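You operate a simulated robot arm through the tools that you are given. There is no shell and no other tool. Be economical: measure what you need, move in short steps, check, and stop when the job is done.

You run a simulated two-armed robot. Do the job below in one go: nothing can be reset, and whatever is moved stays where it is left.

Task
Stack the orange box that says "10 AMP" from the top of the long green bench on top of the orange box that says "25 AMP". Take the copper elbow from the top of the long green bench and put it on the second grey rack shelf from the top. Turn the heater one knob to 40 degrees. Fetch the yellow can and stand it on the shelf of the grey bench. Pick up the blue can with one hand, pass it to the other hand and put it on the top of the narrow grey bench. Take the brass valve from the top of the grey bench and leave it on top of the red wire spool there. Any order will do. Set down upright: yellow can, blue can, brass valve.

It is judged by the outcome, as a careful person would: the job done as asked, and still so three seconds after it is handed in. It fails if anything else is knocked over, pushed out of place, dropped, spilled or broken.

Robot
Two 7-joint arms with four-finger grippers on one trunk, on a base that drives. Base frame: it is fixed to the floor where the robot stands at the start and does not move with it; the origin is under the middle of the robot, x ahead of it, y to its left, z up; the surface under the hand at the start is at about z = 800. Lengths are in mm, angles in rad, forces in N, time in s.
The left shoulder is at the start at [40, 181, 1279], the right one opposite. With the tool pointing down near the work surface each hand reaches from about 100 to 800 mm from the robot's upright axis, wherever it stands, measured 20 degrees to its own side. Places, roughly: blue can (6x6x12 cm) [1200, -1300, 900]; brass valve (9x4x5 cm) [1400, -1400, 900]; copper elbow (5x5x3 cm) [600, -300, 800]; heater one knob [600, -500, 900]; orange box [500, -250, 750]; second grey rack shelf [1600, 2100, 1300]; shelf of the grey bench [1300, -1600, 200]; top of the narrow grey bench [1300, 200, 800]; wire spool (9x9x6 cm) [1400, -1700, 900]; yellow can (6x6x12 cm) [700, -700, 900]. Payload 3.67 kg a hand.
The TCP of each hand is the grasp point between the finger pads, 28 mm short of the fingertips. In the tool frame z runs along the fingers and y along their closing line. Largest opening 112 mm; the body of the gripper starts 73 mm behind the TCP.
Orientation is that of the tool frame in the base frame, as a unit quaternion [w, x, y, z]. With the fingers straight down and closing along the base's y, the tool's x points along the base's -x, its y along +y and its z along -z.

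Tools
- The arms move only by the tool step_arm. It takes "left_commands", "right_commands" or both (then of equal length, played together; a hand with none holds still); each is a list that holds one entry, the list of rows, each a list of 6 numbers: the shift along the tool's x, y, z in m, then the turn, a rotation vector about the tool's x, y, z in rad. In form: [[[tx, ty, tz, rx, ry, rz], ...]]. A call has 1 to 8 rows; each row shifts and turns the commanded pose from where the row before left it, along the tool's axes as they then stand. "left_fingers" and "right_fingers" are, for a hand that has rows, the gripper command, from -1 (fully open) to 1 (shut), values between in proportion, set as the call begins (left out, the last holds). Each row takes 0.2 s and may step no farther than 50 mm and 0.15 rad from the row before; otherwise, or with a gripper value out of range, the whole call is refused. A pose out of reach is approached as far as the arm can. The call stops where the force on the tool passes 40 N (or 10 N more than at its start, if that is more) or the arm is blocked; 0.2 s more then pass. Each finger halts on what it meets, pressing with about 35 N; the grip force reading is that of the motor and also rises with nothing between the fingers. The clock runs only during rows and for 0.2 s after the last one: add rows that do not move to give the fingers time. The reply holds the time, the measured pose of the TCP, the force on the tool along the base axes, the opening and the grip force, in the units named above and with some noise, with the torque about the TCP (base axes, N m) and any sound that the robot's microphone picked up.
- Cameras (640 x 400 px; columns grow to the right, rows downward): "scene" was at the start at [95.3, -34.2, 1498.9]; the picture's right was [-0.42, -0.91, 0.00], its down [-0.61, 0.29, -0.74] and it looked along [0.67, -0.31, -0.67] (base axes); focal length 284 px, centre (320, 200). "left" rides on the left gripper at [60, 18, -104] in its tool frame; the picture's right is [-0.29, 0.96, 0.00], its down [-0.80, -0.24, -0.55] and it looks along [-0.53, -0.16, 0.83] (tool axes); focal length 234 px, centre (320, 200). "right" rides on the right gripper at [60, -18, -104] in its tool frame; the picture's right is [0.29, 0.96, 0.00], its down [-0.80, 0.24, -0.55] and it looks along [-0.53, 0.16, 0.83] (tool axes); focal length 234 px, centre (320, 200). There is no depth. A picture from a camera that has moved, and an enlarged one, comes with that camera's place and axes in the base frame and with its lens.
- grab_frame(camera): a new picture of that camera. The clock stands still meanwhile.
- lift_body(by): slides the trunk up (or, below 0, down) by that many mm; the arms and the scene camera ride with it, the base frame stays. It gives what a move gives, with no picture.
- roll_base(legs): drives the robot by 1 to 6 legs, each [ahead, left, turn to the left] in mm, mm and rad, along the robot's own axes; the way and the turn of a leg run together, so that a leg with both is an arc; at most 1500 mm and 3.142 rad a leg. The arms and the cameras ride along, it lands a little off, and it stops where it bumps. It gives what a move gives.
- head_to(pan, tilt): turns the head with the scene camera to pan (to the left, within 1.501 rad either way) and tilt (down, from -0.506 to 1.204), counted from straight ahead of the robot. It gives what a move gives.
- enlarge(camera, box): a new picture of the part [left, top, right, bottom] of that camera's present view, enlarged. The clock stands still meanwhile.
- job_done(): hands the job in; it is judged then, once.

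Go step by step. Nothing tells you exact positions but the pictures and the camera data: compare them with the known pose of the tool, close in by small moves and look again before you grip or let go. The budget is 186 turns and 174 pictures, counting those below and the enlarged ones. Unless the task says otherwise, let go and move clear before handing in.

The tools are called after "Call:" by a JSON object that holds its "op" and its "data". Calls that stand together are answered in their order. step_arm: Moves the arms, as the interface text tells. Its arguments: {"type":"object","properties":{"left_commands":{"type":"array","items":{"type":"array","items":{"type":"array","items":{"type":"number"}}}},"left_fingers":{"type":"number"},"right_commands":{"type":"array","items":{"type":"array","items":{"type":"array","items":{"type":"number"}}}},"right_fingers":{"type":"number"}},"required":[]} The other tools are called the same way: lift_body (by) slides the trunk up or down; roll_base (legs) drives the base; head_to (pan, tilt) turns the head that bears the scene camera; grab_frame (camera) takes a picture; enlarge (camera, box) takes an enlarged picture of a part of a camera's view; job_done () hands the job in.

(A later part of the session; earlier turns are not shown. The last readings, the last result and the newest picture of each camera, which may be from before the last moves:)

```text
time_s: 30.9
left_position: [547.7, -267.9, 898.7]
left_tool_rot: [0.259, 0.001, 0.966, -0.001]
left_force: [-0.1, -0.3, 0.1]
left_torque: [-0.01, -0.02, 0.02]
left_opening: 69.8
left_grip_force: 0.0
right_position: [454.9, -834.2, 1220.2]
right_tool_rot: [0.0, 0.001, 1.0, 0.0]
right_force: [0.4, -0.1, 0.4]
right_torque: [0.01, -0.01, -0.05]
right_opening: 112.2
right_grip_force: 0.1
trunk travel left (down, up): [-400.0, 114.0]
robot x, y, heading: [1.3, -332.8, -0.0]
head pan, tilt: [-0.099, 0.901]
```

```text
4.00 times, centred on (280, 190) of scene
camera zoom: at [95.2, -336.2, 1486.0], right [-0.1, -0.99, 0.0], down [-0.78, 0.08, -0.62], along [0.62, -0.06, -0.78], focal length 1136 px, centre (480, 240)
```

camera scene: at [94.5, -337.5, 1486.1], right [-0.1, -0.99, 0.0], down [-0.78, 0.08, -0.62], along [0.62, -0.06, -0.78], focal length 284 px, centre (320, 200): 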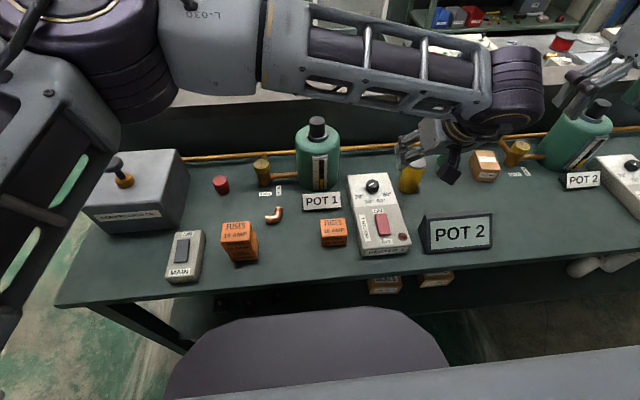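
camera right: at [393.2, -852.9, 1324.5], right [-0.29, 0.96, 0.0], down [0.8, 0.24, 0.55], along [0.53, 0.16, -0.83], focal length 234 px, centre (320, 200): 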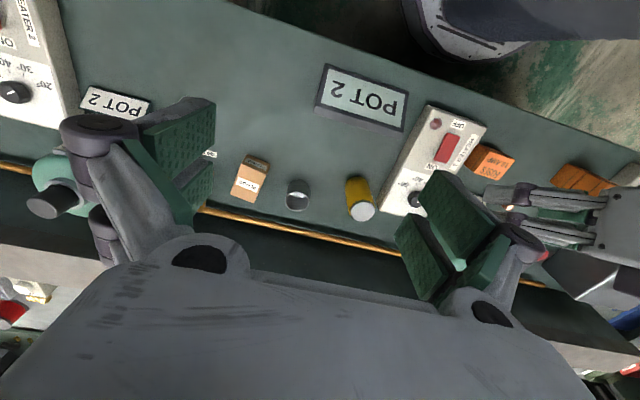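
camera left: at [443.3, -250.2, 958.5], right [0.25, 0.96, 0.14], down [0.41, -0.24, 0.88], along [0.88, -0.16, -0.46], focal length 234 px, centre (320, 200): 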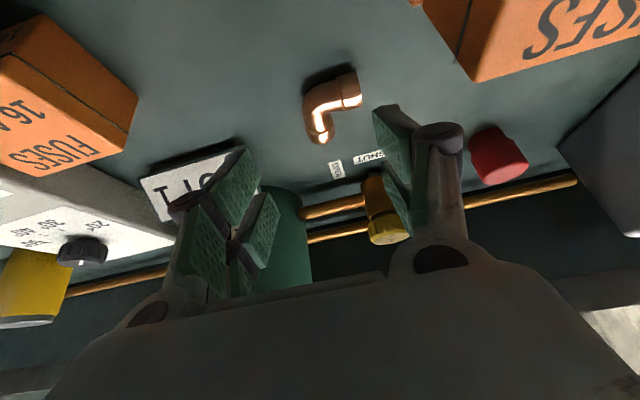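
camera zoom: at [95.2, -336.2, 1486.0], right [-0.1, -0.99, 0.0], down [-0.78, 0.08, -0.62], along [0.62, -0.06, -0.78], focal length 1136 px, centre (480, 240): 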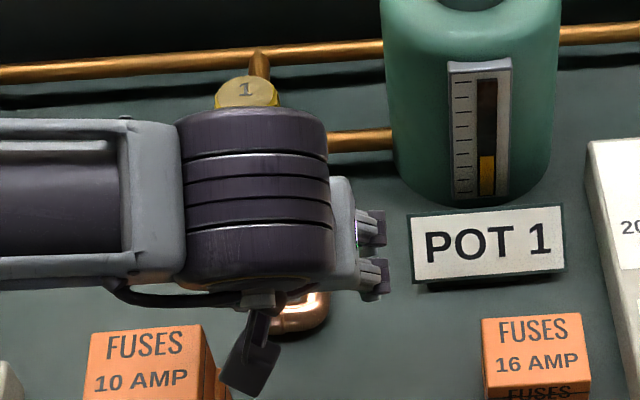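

The elbow checks out at leg y≈-267. I descend along the tool axis, stopping just short of the bench.

Call:
{"op": "step_arm", "data": {"left_commands": [[[0, 0, 0.04, 0, 0, 0], [0, 0, 0.03, 0, 0, 0], [0, 0, 0.005, 0, 0, 0]]]}}

Call:
{"op": "grab_frame", "data": {"camera": "left"}}

```text
time_s: 31.7
left_position: [585.1, -268.7, 835.5]
left_tool_rot: [0.26, 0.001, 0.966, -0.001]
left_force: [0.1, 0.5, 0.1]
left_torque: [-0.03, 0.02, -0.03]
left_opening: 70.0
left_grip_force: 0.0
right_position: [452.5, -833.4, 1221.5]
right_tool_rot: [0.0, 0.0, 1.0, -0.001]
right_force: [0.2, -1.0, 0.0]
right_torque: [-0.02, -0.02, -0.02]
right_opening: 111.9
right_grip_force: 0.0
trunk travel left (down, up): [-400.0, 114.0]
robot x, y, heading: [-3.7, -331.3, -0.0]
head pan, tilt: [-0.099, 0.901]
```

```text
137 pictures are left
camera left: at [480.6, -249.8, 894.5], right [0.25, 0.96, 0.14], down [0.41, -0.24, 0.88], along [0.88, -0.16, -0.46], focal length 234 px, centre (320, 200)
```

left: 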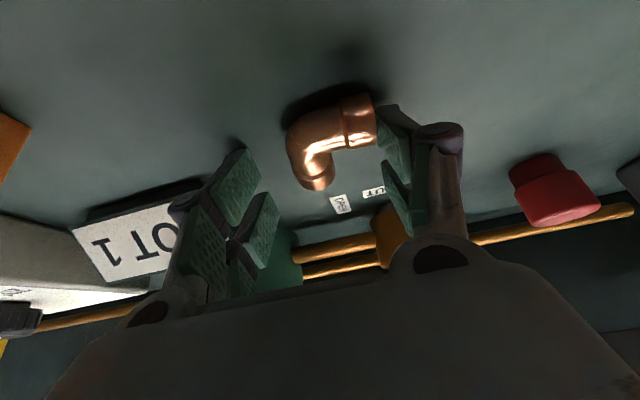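

I zoom in to see the inner finger relative to the elbow's other leg.

Call:
{"op": "enlarge", "data": {"camera": "left", "box": [200, 70, 480, 245]}}

Call:
{"op": "enlarge", "data": {"camera": "scene", "box": [220, 160, 340, 240]}}

```text
2.29 times, centred on (340, 158) of left
camera zoom: at [480.6, -249.8, 894.5], right [0.25, 0.96, 0.14], down [0.41, -0.24, 0.88], along [0.88, -0.16, -0.46], focal length 535 px, centre (274, 297)
```

zoom: 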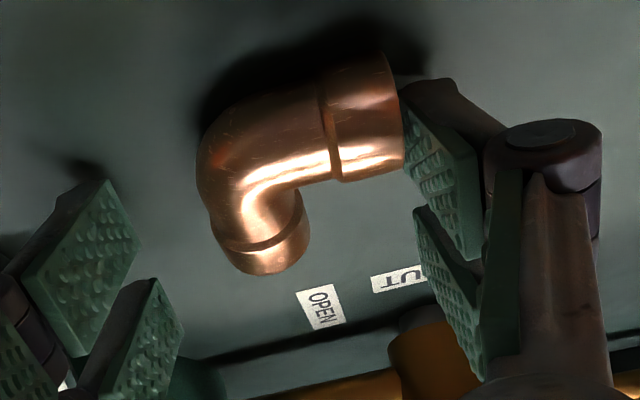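

```text
5.00 times, centred on (280, 200) of scene
camera zoom: at [93.8, -336.5, 1486.2], right [-0.1, -0.99, 0.0], down [-0.78, 0.08, -0.62], along [0.62, -0.06, -0.78], focal length 1420 px, centre (520, 200)
```

zoom: 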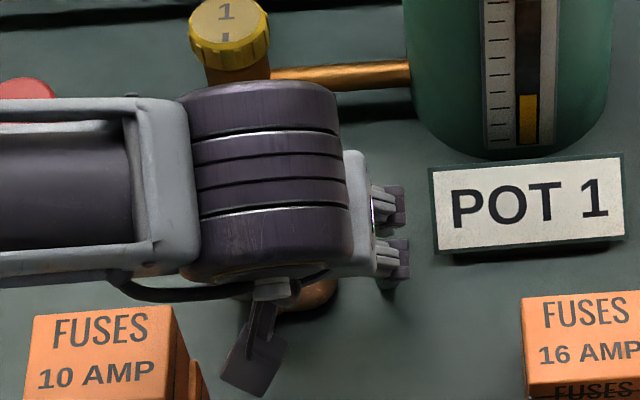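

Each finger is a forked pad, and its upper prong faces the end of the elbow's other leg. Closing will therefore clasp the whole elbow across y (about 51 mm), which is a sound grip, so I go 3 mm lower and close.

Call:
{"op": "step_arm", "data": {"left_commands": [[[0, 0, 0.003, 0, 0, 0], [0, 0, 0, 0, 0, 0]]]}}

Call:
{"op": "step_arm", "data": {"left_commands": [[[0, 0, 0, 0, 0, 0], [0, 0, 0, 0, 0, 0], [0, 0, 0, 0, 0, 0]]], "left_fingers": 1}}

Call:
{"op": "enlarge", "data": {"camera": "left", "box": [200, 70, 480, 245]}}

```text
time_s: 32.3
left_position: [587.6, -267.5, 832.0]
left_tool_rot: [0.26, 0.001, 0.966, 0.001]
left_force: [-0.8, -0.5, 0.6]
left_torque: [0.0, 0.01, 0.01]
left_opening: 70.4
left_grip_force: 0.1
right_position: [453.9, -834.8, 1219.5]
right_tool_rot: [0.001, 0.001, 1.0, 0.0]
right_force: [0.0, 0.0, 0.9]
right_torque: [0.0, 0.0, 0.0]
right_opening: 112.1
right_grip_force: 0.0
trunk travel left (down, up): [-400.0, 114.0]
robot x, y, heading: [-0.4, -327.1, -0.002]
head pan, tilt: [-0.099, 0.901]
```

```text
time_s: 33.1
left_position: [587.5, -268.3, 834.3]
left_tool_rot: [0.262, 0.001, 0.965, 0.0]
left_force: [1.8, 1.8, 21.2]
left_torque: [0.3, 0.22, -0.1]
left_opening: 45.8
left_grip_force: 35.2
right_position: [451.7, -834.8, 1221.9]
right_tool_rot: [0.001, 0.001, 1.0, 0.0]
right_force: [-0.3, 0.6, 0.7]
right_torque: [-0.02, -0.01, 0.0]
right_opening: 112.0
right_grip_force: 0.1
trunk travel left (down, up): [-400.0, 114.0]
robot x, y, heading: [0.1, -330.5, -0.002]
head pan, tilt: [-0.099, 0.901]
```

```text
2.29 times, centred on (340, 158) of left
camera zoom: at [482.6, -250.0, 894.2], right [0.25, 0.96, 0.14], down [0.41, -0.24, 0.88], along [0.88, -0.16, -0.45], focal length 535 px, centre (274, 297)
```

zoom: 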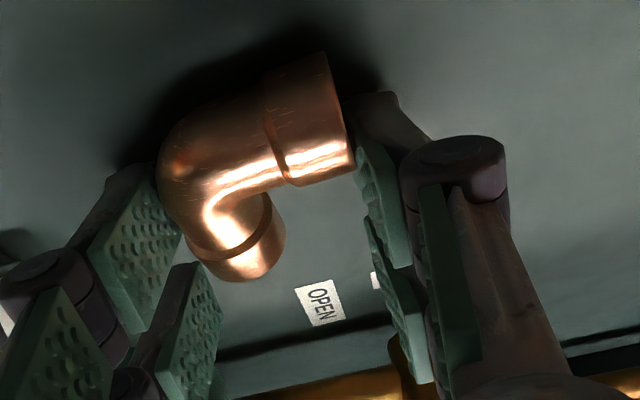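

Gripped at 46 mm. I lift it a little and check it's held.

Call:
{"op": "step_arm", "data": {"left_commands": [[[-0.015, 0, -0.026, 0, 0, 0], [-0.02, 0, -0.0346, 0, 0, 0], [-0.02, 0, -0.0346, 0, 0, 0]]]}}

Call:
{"op": "grab_frame", "data": {"camera": "left"}}

```text
time_s: 33.9
left_position: [588.4, -266.3, 943.4]
left_tool_rot: [0.258, 0.001, 0.966, 0.001]
left_force: [0.5, 0.4, 0.0]
left_torque: [-0.03, 0.01, 0.0]
left_opening: 45.6
left_grip_force: 35.1
right_position: [453.7, -833.3, 1220.3]
right_tool_rot: [0.0, 0.0, 1.0, 0.0]
right_force: [-0.1, -0.2, 0.3]
right_torque: [-0.03, 0.03, 0.0]
right_opening: 111.9
right_grip_force: 0.1
trunk travel left (down, up): [-400.0, 114.0]
robot x, y, heading: [0.9, -330.4, -0.002]
head pan, tilt: [-0.099, 0.901]
```

```text
133 pictures are left
camera left: at [482.6, -249.9, 1002.2], right [0.25, 0.96, 0.14], down [0.41, -0.24, 0.88], along [0.87, -0.16, -0.46], focal length 234 px, centre (320, 200)
```

left: 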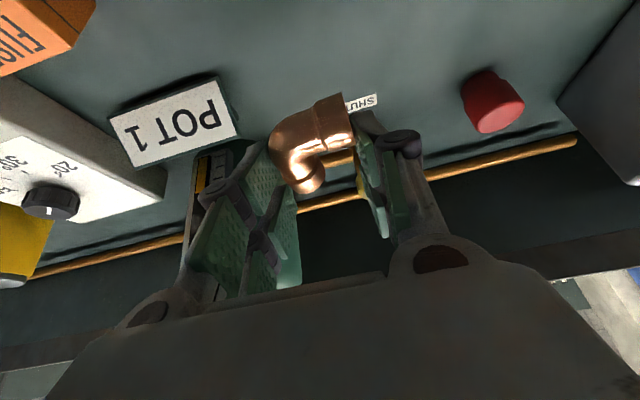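

The elbow is held firmly. I retract the left hand and bring the right hand toward the knob (about 625,-546), which must turn about 81° counter-clockwise from 20° to 40°.

Call:
{"op": "step_arm", "data": {"left_commands": [[[0.0119, 0, -0.0444, 0, 0, 0], [0.0119, 0, -0.0444, 0, 0, 0], [0.0119, 0, -0.0444, 0, 0, 0], [0.0119, 0, -0.0444, 0, 0, 0], [0, 0, 0, 0, 0, 0], [0, 0, 0, 0, 0, 0], [0, 0, 0, 0, 0, 0], [0, 0, 0, 0, 0, 0]]], "right_commands": [[[-0.019, 0.032, 0.028, 0, 0, 0], [-0.019, 0.032, 0.028, 0, 0, 0], [-0.019, 0.032, 0.028, 0, 0, 0], [-0.019, 0.032, 0.028, 0, 0, 0], [-0.019, 0.032, 0.028, 0, 0, 0], [-0.019, 0.032, 0.028, 0, 0, 0], [-0.019, 0.032, 0.028, 0, 0, 0], [-0.019, 0.032, 0.028, 0, 0, 0]]], "right_fingers": -0.1}}

Call:
{"op": "step_arm", "data": {"right_commands": [[[-0.019, 0.032, 0.01, 0, 0, 0], [0, 0, 0, 0, 0, 0.141], [0, 0, 0, 0, 0, 0.141], [0, 0, 0, 0, 0, 0.141], [0, 0, 0, 0, 0, 0.141], [0, 0, 0, 0, 0, 0.141]]]}}

Call:
{"op": "grab_frame", "data": {"camera": "right"}}

Call:
{"op": "grab_frame", "data": {"camera": "scene"}}

```text
time_s: 35.7
left_position: [458.0, -266.6, 1072.3]
left_tool_rot: [0.258, 0.002, 0.966, -0.002]
left_force: [0.2, 0.3, -0.6]
left_torque: [-0.04, -0.01, -0.01]
left_opening: 45.3
left_grip_force: 34.8
right_position: [609.6, -576.7, 996.9]
right_tool_rot: [0.0, 0.002, 1.0, -0.001]
right_force: [0.3, 0.4, 0.1]
right_torque: [0.0, 0.0, 0.01]
right_opening: 61.7
right_grip_force: 0.1
trunk travel left (down, up): [-400.0, 114.0]
robot x, y, heading: [-0.5, -328.0, -0.001]
head pan, tilt: [-0.099, 0.901]
```

```text
time_s: 37.1
left_position: [456.8, -267.6, 1073.4]
left_tool_rot: [0.259, 0.001, 0.966, 0.0]
left_force: [-0.2, -0.5, -0.7]
left_torque: [-0.01, -0.01, 0.02]
left_opening: 45.3
left_grip_force: 35.1
right_position: [625.0, -546.5, 986.6]
right_tool_rot: [0.0, 0.347, 0.938, 0.0]
right_force: [0.7, 0.0, 0.2]
right_torque: [-0.02, -0.01, 0.01]
right_opening: 61.6
right_grip_force: 0.2
trunk travel left (down, up): [-400.0, 114.0]
robot x, y, heading: [1.1, -326.2, -0.007]
head pan, tilt: [-0.099, 0.901]
```

```text
132 pictures are left
camera right: at [567.9, -520.8, 1090.4], right [0.4, 0.91, 0.0], down [0.76, -0.34, 0.55], along [0.51, -0.22, -0.83], focal length 234 px, centre (320, 200)
```

right: 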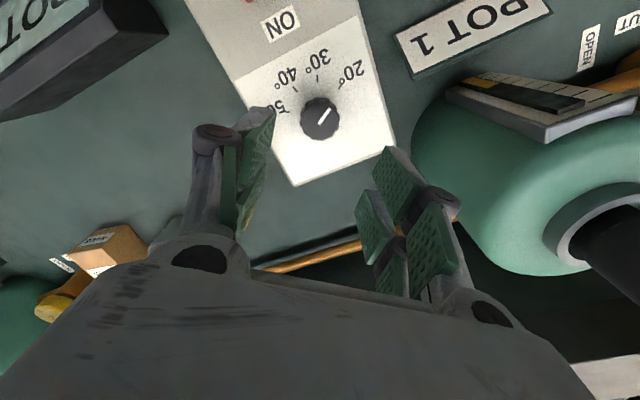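

```text
131 pictures are left
camera scene: at [94.6, -336.3, 1486.1], right [-0.1, -0.99, 0.0], down [-0.78, 0.08, -0.62], along [0.62, -0.06, -0.78], focal length 284 px, centre (320, 200)
```

scene: 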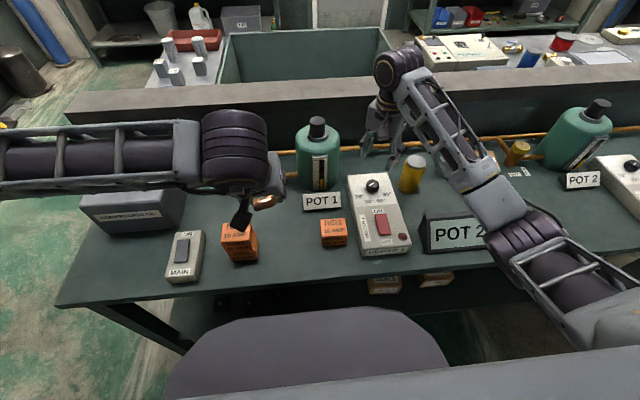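

I check the knob closely from this hover.

Call:
{"op": "enlarge", "data": {"camera": "right", "box": [260, 40, 400, 140]}}

Call:
{"op": "enlarge", "data": {"camera": "scene", "box": [330, 150, 450, 225]}}

Call:
{"op": "enlarge", "data": {"camera": "left", "box": [0, 0, 320, 200]}}

```text
4.00 times, centred on (330, 90) of right
camera zoom: at [567.9, -520.8, 1090.4], right [0.4, 0.91, 0.0], down [0.76, -0.34, 0.55], along [0.51, -0.22, -0.83], focal length 937 px, centre (280, 640)
```

zoom: 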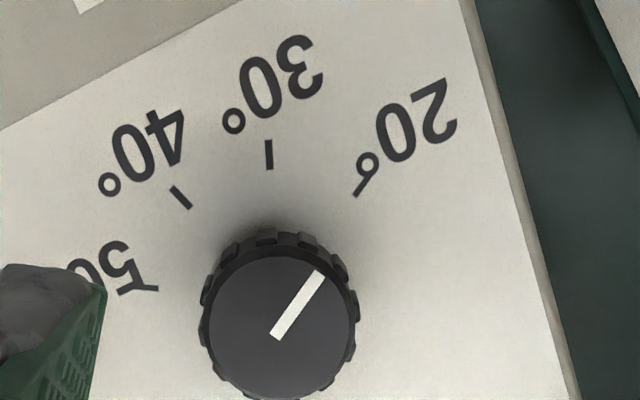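

```text
5.33 times, centred on (390, 188) of scene
camera zoom: at [94.6, -336.3, 1486.1], right [-0.1, -0.99, 0.0], down [-0.78, 0.08, -0.62], along [0.62, -0.06, -0.78], focal length 1515 px, centre (-53, 267)
```

zoom: 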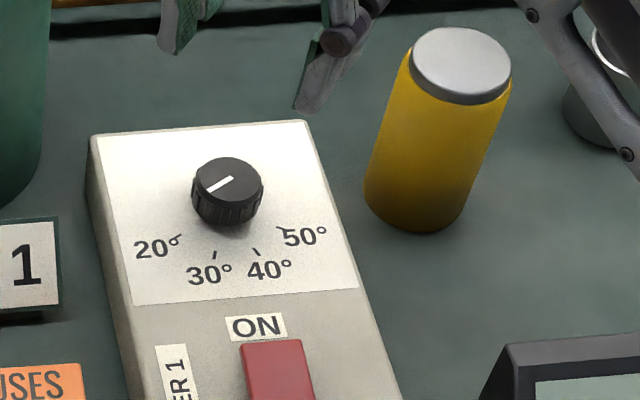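

```text
2.00 times, centred on (160, 100) of left
camera zoom: at [352.0, -249.1, 1132.6], right [0.25, 0.96, 0.14], down [0.41, -0.24, 0.88], along [0.88, -0.16, -0.46], focal length 468 px, centre (640, 400)
```

zoom: 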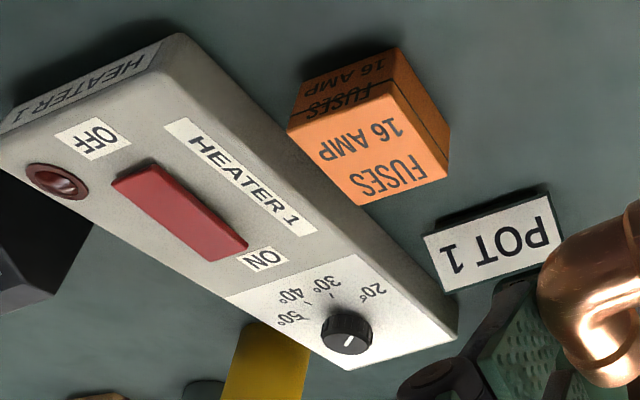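

The knob's top is about z 873, the panel about z 851, and the centre about (622,-543). I lower the right hand around the knob with a moderate opening.

Call:
{"op": "step_arm", "data": {"right_commands": [[[0.004, 0, 0.03, 0, 0, 0], [0, 0, 0.035, 0, 0, 0], [0, 0, 0.02, 0, 0, 0], [0, 0, 0.007, 0, 0, 0]]], "right_fingers": 0.0}}

Call:
{"op": "grab_frame", "data": {"camera": "right"}}

Call:
{"op": "enlarge", "data": {"camera": "scene", "box": [330, 150, 450, 225]}}

Call:
{"op": "enlarge", "data": {"camera": "left", "box": [100, 80, 260, 180]}}

```text
time_s: 38.1
left_position: [456.1, -267.6, 1073.1]
left_tool_rot: [0.259, 0.001, 0.966, 0.0]
left_force: [-0.6, -0.2, -0.1]
left_torque: [0.0, 0.0, 0.01]
left_opening: 45.0
left_grip_force: 35.2
right_position: [622.3, -544.6, 894.8]
right_tool_rot: [0.001, 0.345, 0.938, 0.0]
right_force: [-0.2, 0.5, -0.2]
right_torque: [0.01, 0.02, 0.0]
right_opening: 56.1
right_grip_force: 0.1
trunk travel left (down, up): [-400.0, 114.0]
robot x, y, heading: [-2.5, -327.5, -0.004]
head pan, tilt: [-0.099, 0.901]
```

```text
127 pictures are left
camera right: at [564.6, -518.3, 998.3], right [0.4, 0.92, 0.0], down [0.76, -0.34, 0.55], along [0.51, -0.22, -0.83], focal length 234 px, centre (320, 200)
```

right: 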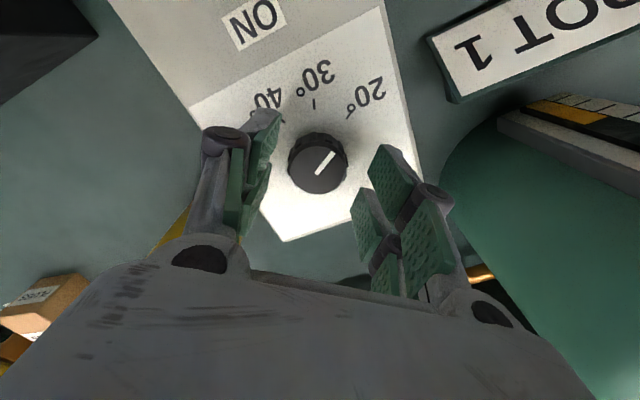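

```text
5.33 times, centred on (390, 188) of scene
camera zoom: at [94.5, -336.4, 1486.1], right [-0.1, -0.99, 0.0], down [-0.78, 0.08, -0.62], along [0.62, -0.06, -0.78], focal length 1515 px, centre (-53, 267)
```

zoom: 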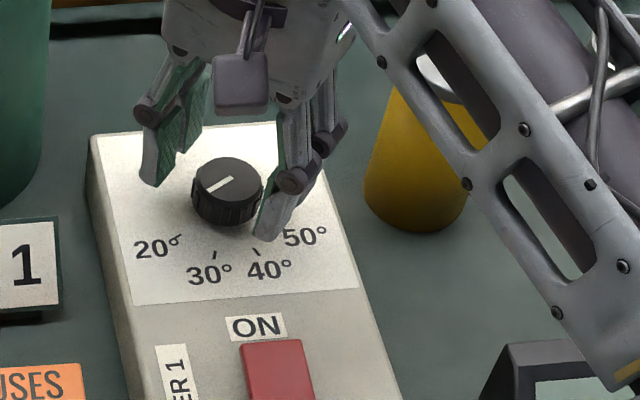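

```text
4.00 times, centred on (180, 130) of left
camera zoom: at [352.0, -249.1, 1132.6], right [0.25, 0.96, 0.14], down [0.41, -0.24, 0.88], along [0.88, -0.16, -0.46], focal length 937 px, centre (880, 480)
```

zoom: 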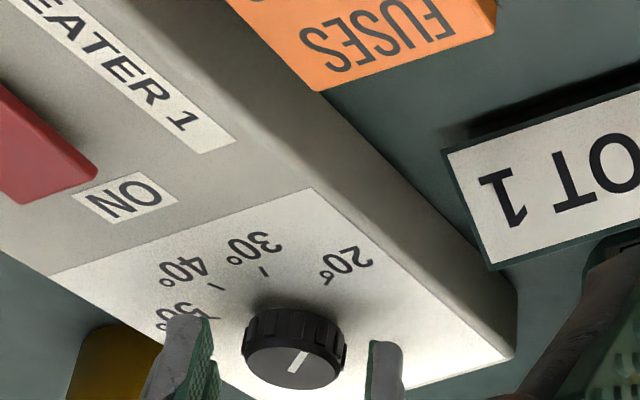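

The knob is centred between the fingers. I lower about 10 mm more and close.

Call:
{"op": "step_arm", "data": {"right_commands": [[[0, 0, 0.005, 0, 0, 0], [0, 0, 0.004, 0, 0, 0], [0, 0, 0, 0, 0, 0]]]}}

Call:
{"op": "step_arm", "data": {"right_commands": [[[0, 0, 0, 0, 0, 0], [0, 0, 0, 0, 0, 0]]], "right_fingers": 1}}

Call:
{"op": "enlarge", "data": {"camera": "right", "box": [200, 80, 440, 230]}}

```text
time_s: 38.9
left_position: [455.9, -267.7, 1073.4]
left_tool_rot: [0.259, 0.001, 0.966, 0.0]
left_force: [-0.2, 0.3, -0.7]
left_torque: [0.0, 0.03, 0.02]
left_opening: 45.0
left_grip_force: 34.9
right_position: [623.3, -544.3, 885.4]
right_tool_rot: [0.0, 0.346, 0.938, 0.0]
right_force: [-0.1, 0.2, 0.2]
right_torque: [-0.03, 0.05, 0.0]
right_opening: 55.9
right_grip_force: 0.1
trunk travel left (down, up): [-400.0, 114.0]
robot x, y, heading: [-1.7, -330.4, -0.0]
head pan, tilt: [-0.099, 0.901]
```

```text
time_s: 39.5
left_position: [457.4, -268.0, 1074.8]
left_tool_rot: [0.26, 0.0, 0.966, -0.001]
left_force: [-0.1, 0.5, -0.3]
left_torque: [0.01, -0.02, -0.03]
left_opening: 45.0
left_grip_force: 35.4
right_position: [622.2, -544.8, 885.8]
right_tool_rot: [-0.001, 0.345, 0.939, 0.0]
right_force: [-1.9, -2.6, 0.8]
right_torque: [-0.11, 0.06, -0.01]
right_opening: 33.1
right_grip_force: 44.5
trunk travel left (down, up): [-400.0, 114.0]
robot x, y, heading: [-3.1, -326.9, -0.006]
head pan, tilt: [-0.099, 0.901]
```

```text
2.67 times, centred on (320, 155) of right
camera zoom: at [564.3, -519.0, 989.7], right [0.4, 0.91, 0.0], down [0.76, -0.34, 0.55], along [0.51, -0.22, -0.83], focal length 624 px, centre (320, 320)
```

zoom: 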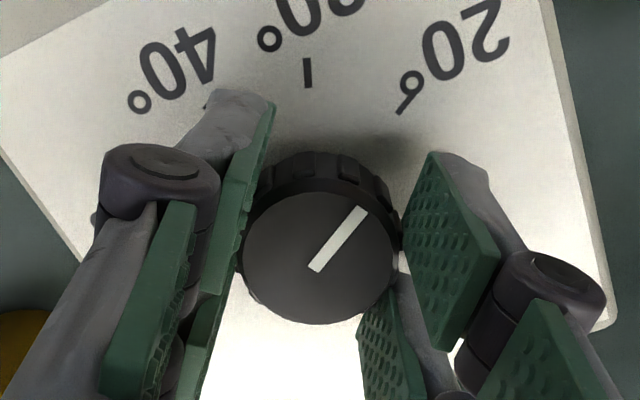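

The knob is gripped. I turn it counter-clockwise (seen from above) by 1.41 rad.

Call:
{"op": "step_arm", "data": {"right_commands": [[[0, 0, 0, 0, 0, -0.141], [0, 0, 0, 0, 0, -0.141], [0, 0, 0, 0, 0, -0.141], [0, 0, 0, 0, 0, -0.141], [0, 0, 0, 0, 0, -0.141], [0, 0, 0, 0, 0, -0.141], [0, 0, 0, 0, 0, -0.141], [0, 0, 0, 0, 0, -0.141]]]}}

Call:
{"op": "step_arm", "data": {"right_commands": [[[0, 0, 0, 0, 0, -0.141], [0, 0, 0, 0, 0, -0.141], [0, 0, 0, 0, 0, 0]]]}}

Call:
{"op": "enlarge", "data": {"camera": "right", "box": [200, 80, 440, 230]}}

Call:
{"op": "enlarge", "data": {"camera": "scene", "box": [330, 150, 450, 225]}}

```text
time_s: 41.3
left_position: [455.6, -268.3, 1075.6]
left_tool_rot: [0.258, 0.0, 0.966, 0.0]
left_force: [-0.5, -0.4, -1.3]
left_torque: [0.0, 0.0, 0.0]
left_opening: 44.5
left_grip_force: 34.9
right_position: [622.5, -546.7, 885.5]
right_tool_rot: [0.0, -0.209, 0.978, 0.0]
right_force: [-5.8, -13.1, -0.1]
right_torque: [-0.57, 0.13, -0.05]
right_opening: 32.7
right_grip_force: 45.3
trunk travel left (down, up): [-400.0, 114.0]
robot x, y, heading: [1.5, -326.2, 0.001]
head pan, tilt: [-0.099, 0.901]
```

```text
time_s: 42.1
left_position: [456.5, -268.6, 1074.0]
left_tool_rot: [0.259, 0.001, 0.966, 0.001]
left_force: [-0.5, 0.4, -0.5]
left_torque: [-0.01, -0.02, 0.01]
left_opening: 44.6
left_grip_force: 35.1
right_position: [622.1, -546.1, 885.0]
right_tool_rot: [0.0, -0.345, 0.939, 0.0]
right_force: [-5.3, -18.4, -2.1]
right_torque: [-0.58, 0.27, -0.01]
right_opening: 33.1
right_grip_force: 44.4
trunk travel left (down, up): [-400.0, 114.0]
robot x, y, heading: [-1.9, -330.7, -0.005]
head pan, tilt: [-0.099, 0.901]
```

```text
2.67 times, centred on (320, 155) of right
camera zoom: at [587.6, -598.9, 989.7], right [-0.84, 0.54, 0.0], down [0.45, 0.7, 0.55], along [0.3, 0.46, -0.83], focal length 624 px, centre (320, 320)
```

zoom: 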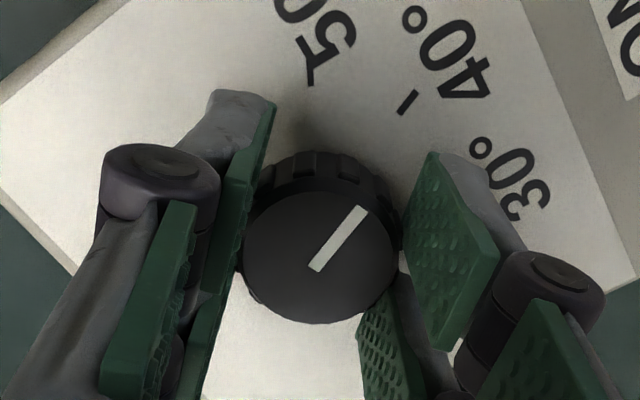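

```text
5.33 times, centred on (390, 188) of scene
camera zoom: at [94.0, -338.9, 1486.1], right [-0.1, -0.99, 0.0], down [-0.78, 0.08, -0.62], along [0.62, -0.06, -0.78], focal length 1515 px, centre (-53, 267)
```

zoom: 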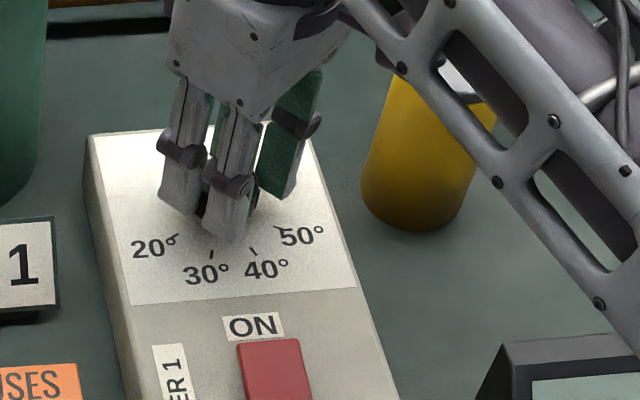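

The pointer lines up with the 40° tick. I release and rise to check.

Call:
{"op": "step_arm", "data": {"right_commands": [[[0, 0, 0, 0, 0, 0], [0, 0, 0, 0, 0, 0], [0, 0, -0.03, 0, 0, 0], [0, 0, -0.04, 0, 0, 0], [0, 0, -0.04, 0, 0, 0]]], "right_fingers": 0.0}}

Call:
{"op": "enlarge", "data": {"camera": "right", "box": [200, 30, 440, 180]}}

Call:
{"op": "enlarge", "data": {"camera": "left", "box": [100, 80, 260, 180]}}

```text
time_s: 43.3
left_position: [455.4, -267.7, 1073.3]
left_tool_rot: [0.259, 0.001, 0.966, 0.0]
left_force: [1.2, 0.4, -0.6]
left_torque: [0.01, -0.01, 0.03]
left_opening: 44.7
left_grip_force: 34.7
right_position: [620.3, -543.3, 997.2]
right_tool_rot: [0.001, -0.344, 0.939, 0.0]
right_force: [-0.2, 0.2, 0.0]
right_torque: [-0.01, -0.01, -0.02]
right_opening: 56.0
right_grip_force: 0.0
trunk travel left (down, up): [-400.0, 114.0]
robot x, y, heading: [-0.4, -327.8, -0.003]
head pan, tilt: [-0.099, 0.901]
```

```text
2.67 times, centred on (320, 105) of right
camera zoom: at [586.6, -595.8, 1101.4], right [-0.84, 0.54, 0.0], down [0.45, 0.7, 0.55], along [0.3, 0.46, -0.83], focal length 624 px, centre (320, 453)
```

zoom: 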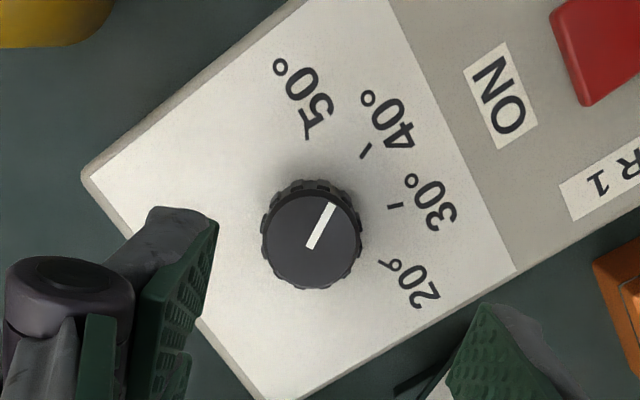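

```text
4.00 times, centred on (180, 130) of left
camera zoom: at [351.8, -249.3, 1132.8], right [0.25, 0.96, 0.14], down [0.41, -0.24, 0.88], along [0.88, -0.16, -0.46], focal length 937 px, centre (880, 480)
```

zoom: 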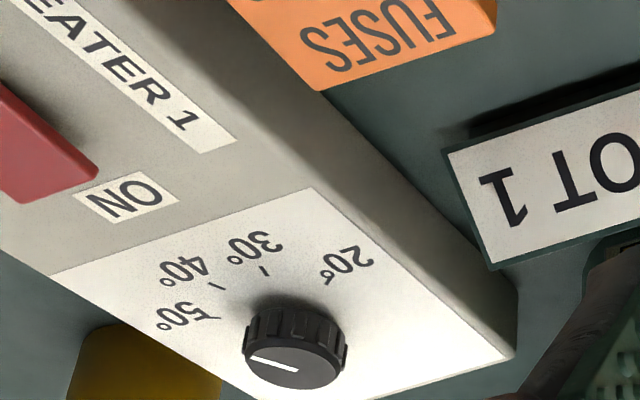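

The heater body hasn't shifted. I'll zoom tighter to check the pointer's accuracy.

Call:
{"op": "enlarge", "data": {"camera": "right", "box": [290, 70, 360, 145]}}

```text
5.33 times, centred on (325, 108) of right
camera zoom: at [586.6, -595.8, 1101.4], right [-0.84, 0.54, 0.0], down [0.45, 0.7, 0.55], along [0.3, 0.46, -0.83], focal length 1249 px, centre (293, 693)
```

zoom: 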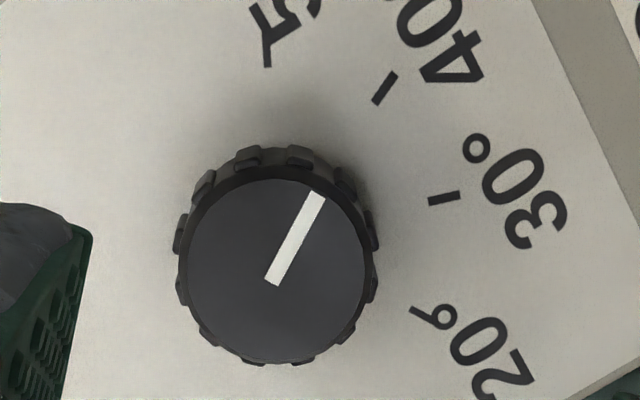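

The pointer is about 6° past the 40° tick, so I regrip and turn it back slightly.

Call:
{"op": "step_arm", "data": {"right_commands": [[[0, -0.0025, 0.04, 0, 0, 0], [0, 0, 0.04, 0, 0, 0], [0, 0, 0.025, 0, 0, 0], [0, 0, 0.006, 0, 0, 0]]]}}

Call:
{"op": "step_arm", "data": {"right_commands": [[[0, 0, 0, 0, 0, 0], [0, 0, 0, 0, 0, 0], [0, 0, 0, 0, 0, 0.052], [0, 0, 0, 0, 0, 0.052], [0, 0, 0, 0, 0, 0]]], "right_fingers": 1}}

Call:
{"op": "step_arm", "data": {"right_commands": [[[0, 0, 0, 0, 0, 0], [0, 0, 0, 0, 0, 0], [0, 0, -0.03, 0, 0, 0], [0, 0, -0.04, 0, 0, 0], [0, 0, -0.04, 0, 0, 0]]], "right_fingers": 0.0}}

Call:
{"op": "enlarge", "data": {"camera": "right", "box": [290, 70, 370, 145]}}

```text
time_s: 44.3
left_position: [457.0, -267.0, 1073.0]
left_tool_rot: [0.259, 0.0, 0.966, 0.001]
left_force: [0.4, 1.0, 0.0]
left_torque: [-0.02, -0.04, -0.01]
left_opening: 44.5
left_grip_force: 35.4
right_position: [625.4, -547.1, 885.3]
right_tool_rot: [0.0, -0.345, 0.939, 0.0]
right_force: [-0.9, 0.6, 0.5]
right_torque: [0.01, 0.01, 0.01]
right_opening: 56.0
right_grip_force: 0.1
trunk travel left (down, up): [-400.0, 114.0]
robot x, y, heading: [-0.1, -332.3, -0.005]
head pan, tilt: [-0.099, 0.901]
```

```text
time_s: 45.5
left_position: [456.8, -267.2, 1072.3]
left_tool_rot: [0.259, 0.0, 0.966, 0.0]
left_force: [0.7, -0.4, 0.0]
left_torque: [0.02, 0.01, -0.02]
left_opening: 44.4
left_grip_force: 34.7
right_position: [623.9, -545.4, 885.8]
right_tool_rot: [0.0, -0.295, 0.956, 0.001]
right_force: [-4.1, 1.8, -2.3]
right_torque: [-0.16, 0.18, 0.01]
right_opening: 32.4
right_grip_force: 44.9
trunk travel left (down, up): [-400.0, 114.0]
robot x, y, heading: [-0.2, -330.0, 0.001]
head pan, tilt: [-0.099, 0.901]
```

```text
time_s: 46.7
left_position: [456.0, -267.6, 1073.4]
left_tool_rot: [0.259, 0.001, 0.966, 0.0]
left_force: [0.3, -0.2, -0.8]
left_torque: [0.02, 0.03, 0.0]
left_opening: 44.4
left_grip_force: 35.1
right_position: [622.1, -546.7, 995.6]
right_tool_rot: [-0.001, -0.296, 0.955, -0.001]
right_force: [-0.2, 0.3, -0.4]
right_torque: [-0.03, -0.01, 0.01]
right_opening: 56.2
right_grip_force: 0.0
trunk travel left (down, up): [-400.0, 114.0]
robot x, y, heading: [-2.9, -328.7, -0.003]
head pan, tilt: [-0.099, 0.901]
```

```text
5.33 times, centred on (330, 108) of right
camera zoom: at [583.7, -593.5, 1099.7], right [-0.78, 0.63, 0.0], down [0.52, 0.65, 0.55], along [0.35, 0.43, -0.83], focal length 1249 px, centre (267, 693)
```

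zoom: 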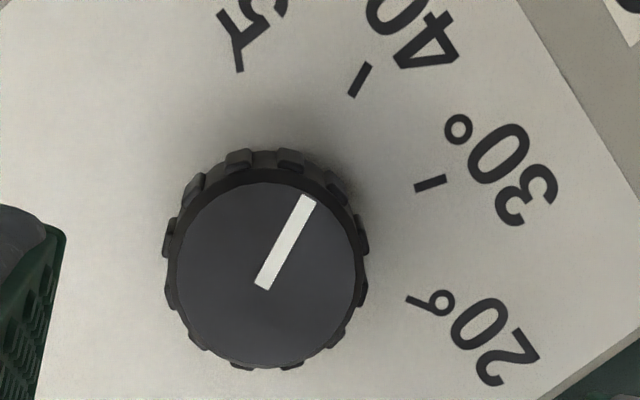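

The knob now reads 40°. Next is the yellow can near (660,-668): I straighten the right hand, move beside it and pitch the tool 45° forward.

Call:
{"op": "step_arm", "data": {"right_commands": [[[0, 0, -0.02, 0, 0, 0.15], [0, 0, 0, 0, 0, 0.15], [0, 0, 0, 0, 0, 0.15], [0, 0, 0, 0, 0, 0.15], [0.016, -0.0405, 0, 0, 0, 0], [0.016, -0.0405, 0, 0, 0, 0], [0.016, -0.0405, 0, 0, 0, 0]]], "right_fingers": -0.6}}

Call:
{"op": "step_arm", "data": {"right_commands": [[[0, 0, 0, 0, -0.131, 0], [0, 0, 0, 0, -0.131, 0], [0, 0, 0, 0, -0.131, 0], [0, 0, 0, 0, -0.131, 0], [0, 0, 0, 0, -0.131, 0], [0, 0, 0, 0, -0.131, 0]]]}}

Call:
{"op": "grab_frame", "data": {"camera": "right"}}

Call:
{"op": "grab_frame", "data": {"camera": "scene"}}

```text
time_s: 48.3
left_position: [454.8, -267.6, 1073.3]
left_tool_rot: [0.26, 0.001, 0.966, 0.001]
left_force: [-0.9, 0.1, -0.4]
left_torque: [0.01, 0.0, 0.01]
left_opening: 44.5
left_grip_force: 35.0
right_position: [574.8, -667.6, 1014.5]
right_tool_rot: [0.0, 0.0, 1.0, 0.0]
right_force: [-0.3, -0.6, -0.2]
right_torque: [0.0, -0.05, -0.02]
right_opening: 89.4
right_grip_force: 0.1
trunk travel left (down, up): [-400.0, 114.0]
robot x, y, heading: [1.2, -330.5, -0.001]
head pan, tilt: [-0.099, 0.901]
```

```text
time_s: 49.7
left_position: [456.3, -266.5, 1073.6]
left_tool_rot: [0.259, 0.001, 0.966, 0.0]
left_force: [-1.1, 0.2, 0.0]
left_torque: [-0.01, -0.03, 0.04]
left_opening: 44.4
left_grip_force: 35.3
right_position: [574.3, -667.8, 1016.7]
right_tool_rot: [0.385, 0.001, 0.923, -0.001]
right_force: [-0.3, -0.6, 0.2]
right_torque: [0.01, -0.03, -0.02]
right_opening: 89.8
right_grip_force: 0.0
trunk travel left (down, up): [-400.0, 114.0]
robot x, y, heading: [-1.8, -329.3, -0.003]
head pan, tilt: [-0.099, 0.901]
```

```text
117 pictures are left
camera right: at [458.9, -685.3, 1046.6], right [-0.2, 0.96, -0.21], down [0.17, 0.24, 0.96], along [0.96, 0.16, -0.21], focal length 234 px, centre (320, 200)
```

right: 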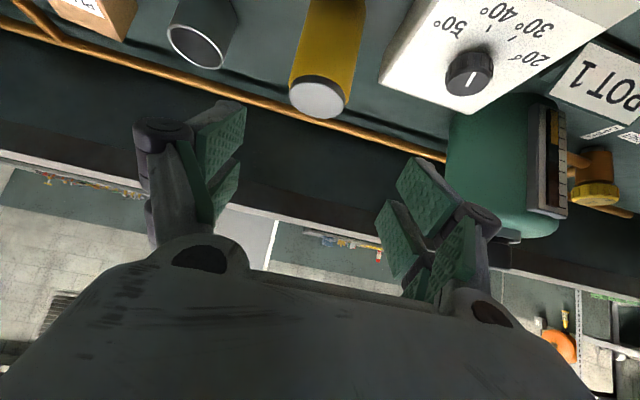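

```text
116 pictures are left
camera scene: at [93.7, -336.5, 1486.1], right [-0.1, -0.99, 0.0], down [-0.78, 0.08, -0.62], along [0.62, -0.06, -0.78], focal length 284 px, centre (320, 200)
```

scene: 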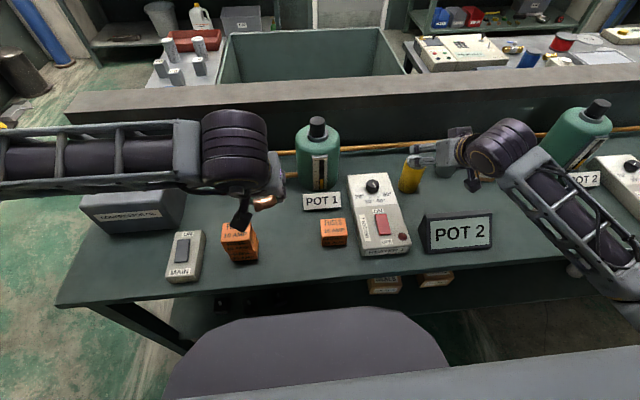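

I move down to a stand-off along the tool axis and look again.

Call:
{"op": "step_arm", "data": {"right_commands": [[[0.02, -0.002, 0.02, 0, 0, 0], [0.02, -0.002, 0.02, 0, 0, 0]]]}}

Call:
{"op": "grab_frame", "data": {"camera": "right"}}

Call:
{"op": "enlarge", "data": {"camera": "left", "box": [60, 60, 300, 220]}}

```text
time_s: 50.3
left_position: [456.0, -267.8, 1073.7]
left_tool_rot: [0.259, 0.001, 0.966, 0.0]
left_force: [-0.1, 0.8, 0.1]
left_torque: [-0.01, 0.0, 0.0]
left_opening: 44.4
left_grip_force: 35.0
right_position: [576.3, -671.2, 958.3]
right_tool_rot: [0.384, 0.0, 0.924, 0.0]
right_force: [-0.6, 0.3, 0.1]
right_torque: [0.02, 0.04, 0.0]
right_opening: 89.7
right_grip_force: 0.0
trunk travel left (down, up): [-400.0, 114.0]
robot x, y, heading: [-0.0, -329.7, -0.005]
head pan, tilt: [-0.099, 0.901]
```

```text
115 pictures are left
camera right: at [459.3, -688.9, 989.3], right [-0.2, 0.96, -0.2], down [0.17, 0.24, 0.96], along [0.96, 0.16, -0.21], focal length 234 px, centre (320, 200)
```

right: 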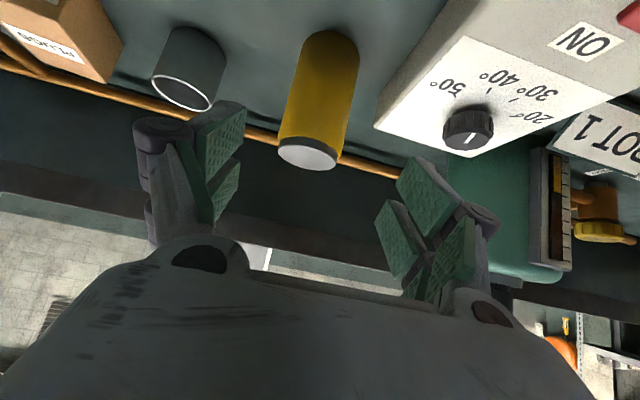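

```text
2.50 times, centred on (180, 140) of left
camera zoom: at [351.9, -249.2, 1132.6], right [0.25, 0.96, 0.14], down [0.41, -0.24, 0.88], along [0.88, -0.16, -0.46], focal length 585 px, centre (670, 350)
```

zoom: 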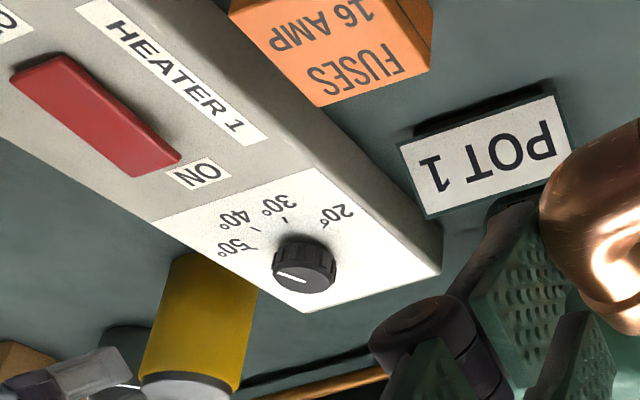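

The can is centred about (658,-678) with its top near 910. I advance along the tool axis around it.

Call:
{"op": "step_arm", "data": {"right_commands": [[[0.001, -0.003, 0.04, 0, 0, 0], [0.001, -0.003, 0.04, 0, 0, 0], [0.001, 0, 0.03, 0, 0, 0]]]}}

Call:
{"op": "grab_frame", "data": {"camera": "right"}}

Call:
{"op": "enlarge", "data": {"camera": "scene", "box": [350, 120, 470, 200]}}

```text
time_s: 51.1
left_position: [457.2, -267.9, 1072.9]
left_tool_rot: [0.259, 0.001, 0.966, 0.0]
left_force: [0.1, 0.4, -1.1]
left_torque: [-0.01, 0.03, 0.01]
left_opening: 44.1
left_grip_force: 34.8
right_position: [652.2, -676.3, 878.5]
right_tool_rot: [0.383, 0.001, 0.924, -0.001]
right_force: [0.1, 0.0, -0.4]
right_torque: [0.0, 0.03, 0.02]
right_opening: 89.5
right_grip_force: 0.0
trunk travel left (down, up): [-400.0, 114.0]
robot x, y, heading: [-1.6, -329.8, -0.006]
head pan, tilt: [-0.099, 0.901]
```

```text
113 pictures are left
camera right: at [536.1, -694.1, 909.1], right [-0.2, 0.96, -0.2], down [0.17, 0.24, 0.96], along [0.96, 0.16, -0.21], focal length 234 px, centre (320, 200)
```

right: 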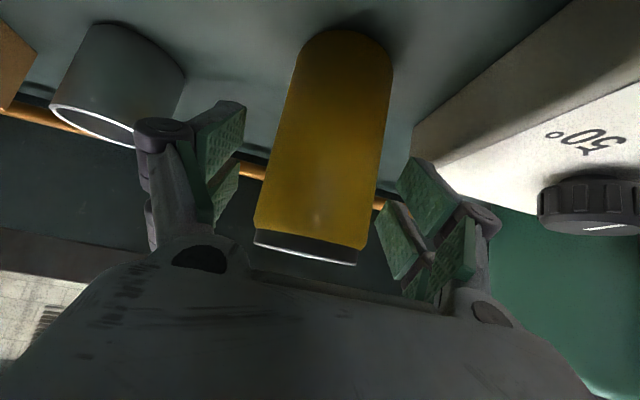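

```text
5.00 times, centred on (410, 160) of scene
camera zoom: at [95.1, -336.2, 1486.0], right [-0.1, -0.99, 0.0], down [-0.78, 0.08, -0.62], along [0.62, -0.06, -0.78], focal length 1420 px, centre (-130, 400)
```

zoom: 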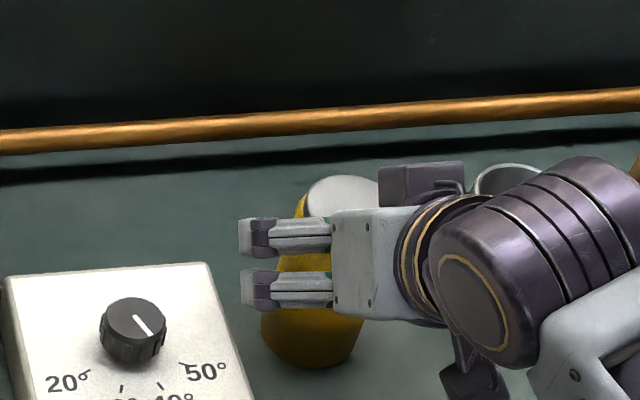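

The can sits between the fingers, so I close the grip.

Call:
{"op": "step_arm", "data": {"right_commands": [[[0, 0, 0, 0, 0, 0], [0, 0, 0, 0, 0, 0], [0, 0, 0, 0, 0, 0]]], "right_fingers": 1}}

Call:
{"op": "grab_frame", "data": {"camera": "right"}}

```text
time_s: 51.9
left_position: [455.6, -268.4, 1073.2]
left_tool_rot: [0.259, 0.0, 0.966, 0.0]
left_force: [-0.2, 0.6, -1.1]
left_torque: [0.02, 0.0, -0.01]
left_opening: 44.4
left_grip_force: 35.1
right_position: [651.5, -676.8, 878.7]
right_tool_rot: [0.383, -0.001, 0.924, 0.0]
right_force: [-0.1, 0.8, 1.0]
right_torque: [-0.03, 0.01, 0.02]
right_opening: 59.5
right_grip_force: 34.5
trunk travel left (down, up): [-400.0, 114.0]
robot x, y, heading: [0.0, -332.6, -0.002]
head pan, tilt: [-0.099, 0.901]
```

```text
111 pictures are left
camera right: at [535.6, -694.0, 909.7], right [-0.2, 0.96, -0.2], down [0.17, 0.24, 0.96], along [0.96, 0.16, -0.21], focal length 234 px, centre (320, 200)
```

right: 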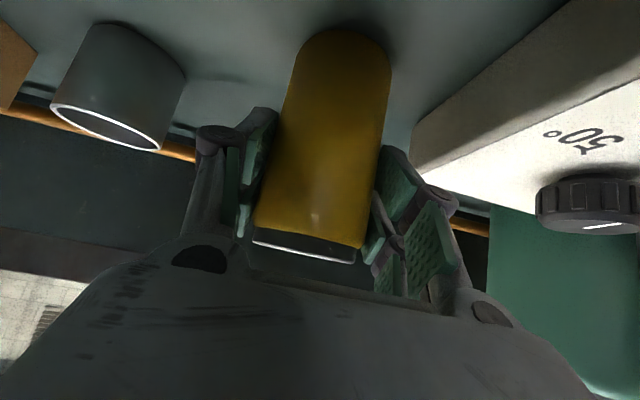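

Gripped at 59.5 mm. I lift the can and tuck it back, then look right for the route to the grey bench.

Call:
{"op": "step_arm", "data": {"right_commands": [[[-0.0318, 0, -0.0318, 0, 0, 0], [-0.0318, 0, -0.0318, 0, 0, 0], [-0.0318, 0, -0.0318, 0, 0, 0], [-0.0318, 0, -0.0318, 0, 0, 0], [0.0318, 0, -0.0318, 0, 0, 0], [0.0318, 0, -0.0318, 0, 0, 0], [0.0318, 0, -0.0318, 0, 0, 0], [0.0318, 0, -0.0318, 0, 0, 0]]]}}

Call:
{"op": "head_to", "data": {"pan": -0.75, "tilt": 0.55}}

Call:
{"op": "grab_frame", "data": {"camera": "scene"}}

Call:
{"op": "head_to", "data": {"pan": -1.3, "tilt": 0.4}}

Call:
{"op": "grab_frame", "data": {"camera": "scene"}}

```text
time_s: 53.7
left_position: [455.0, -266.1, 1074.3]
left_tool_rot: [0.259, 0.001, 0.966, -0.001]
left_force: [0.0, 0.7, -0.4]
left_torque: [0.0, 0.0, 0.03]
left_opening: 44.5
left_grip_force: 35.3
right_position: [470.4, -676.4, 1059.1]
right_tool_rot: [0.383, 0.001, 0.924, 0.0]
right_force: [0.2, -0.3, -3.1]
right_torque: [-0.01, 0.03, 0.01]
right_opening: 59.4
right_grip_force: 34.6
trunk travel left (down, up): [-400.0, 114.0]
robot x, y, heading: [-0.7, -329.5, -0.003]
head pan, tilt: [-0.099, 0.901]
```

```text
time_s: 54.7
left_position: [456.6, -267.2, 1073.0]
left_tool_rot: [0.259, 0.001, 0.966, -0.001]
left_force: [0.3, 0.3, -0.4]
left_torque: [0.01, -0.04, 0.02]
left_opening: 44.0
left_grip_force: 35.0
right_position: [471.2, -678.5, 1058.0]
right_tool_rot: [0.383, 0.0, 0.924, 0.0]
right_force: [-0.2, 0.0, -4.0]
right_torque: [-0.02, 0.0, -0.03]
right_opening: 59.1
right_grip_force: 35.2
trunk travel left (down, up): [-400.0, 114.0]
robot x, y, heading: [0.2, -329.1, -0.003]
head pan, tilt: [-0.75, 0.55]
```

```text
110 pictures are left
camera scene: at [84.7, -390.2, 1515.3], right [-0.68, -0.73, 0.0], down [-0.38, 0.36, -0.85], along [0.62, -0.58, -0.52], focal length 284 px, centre (320, 200)
```

scene: 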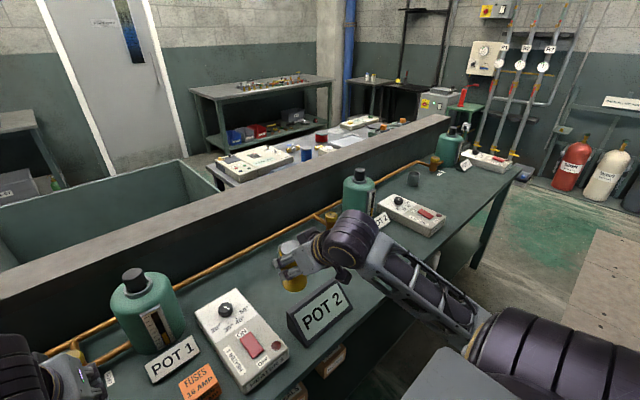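

```text
time_s: 55.7
left_position: [456.6, -266.4, 1073.2]
left_tool_rot: [0.258, 0.001, 0.966, -0.001]
left_force: [0.6, 0.1, -0.7]
left_torque: [0.0, 0.01, 0.01]
left_opening: 44.2
left_grip_force: 34.7
right_position: [473.0, -677.9, 1058.2]
right_tool_rot: [0.383, 0.0, 0.924, 0.0]
right_force: [-0.6, 0.2, -2.4]
right_torque: [-0.02, 0.0, 0.0]
right_opening: 59.2
right_grip_force: 35.2
trunk travel left (down, up): [-400.0, 114.0]
robot x, y, heading: [-2.0, -330.3, -0.005]
head pan, tilt: [-1.3, 0.4]
```

```text
109 pictures are left
camera scene: at [44.2, -418.2, 1529.1], right [-0.96, -0.27, 0.0], down [-0.1, 0.38, -0.92], along [0.24, -0.89, -0.39], focal length 284 px, centre (320, 200)
```

scene: 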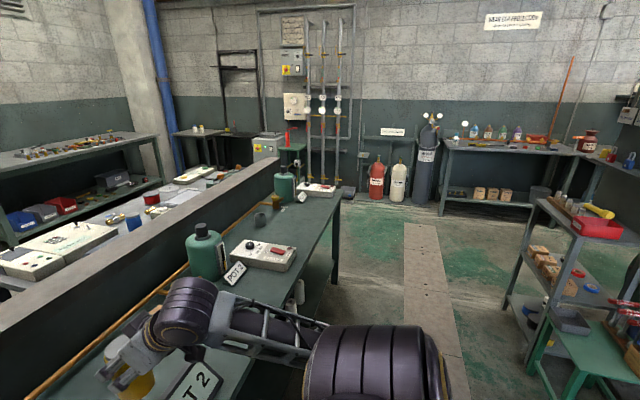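

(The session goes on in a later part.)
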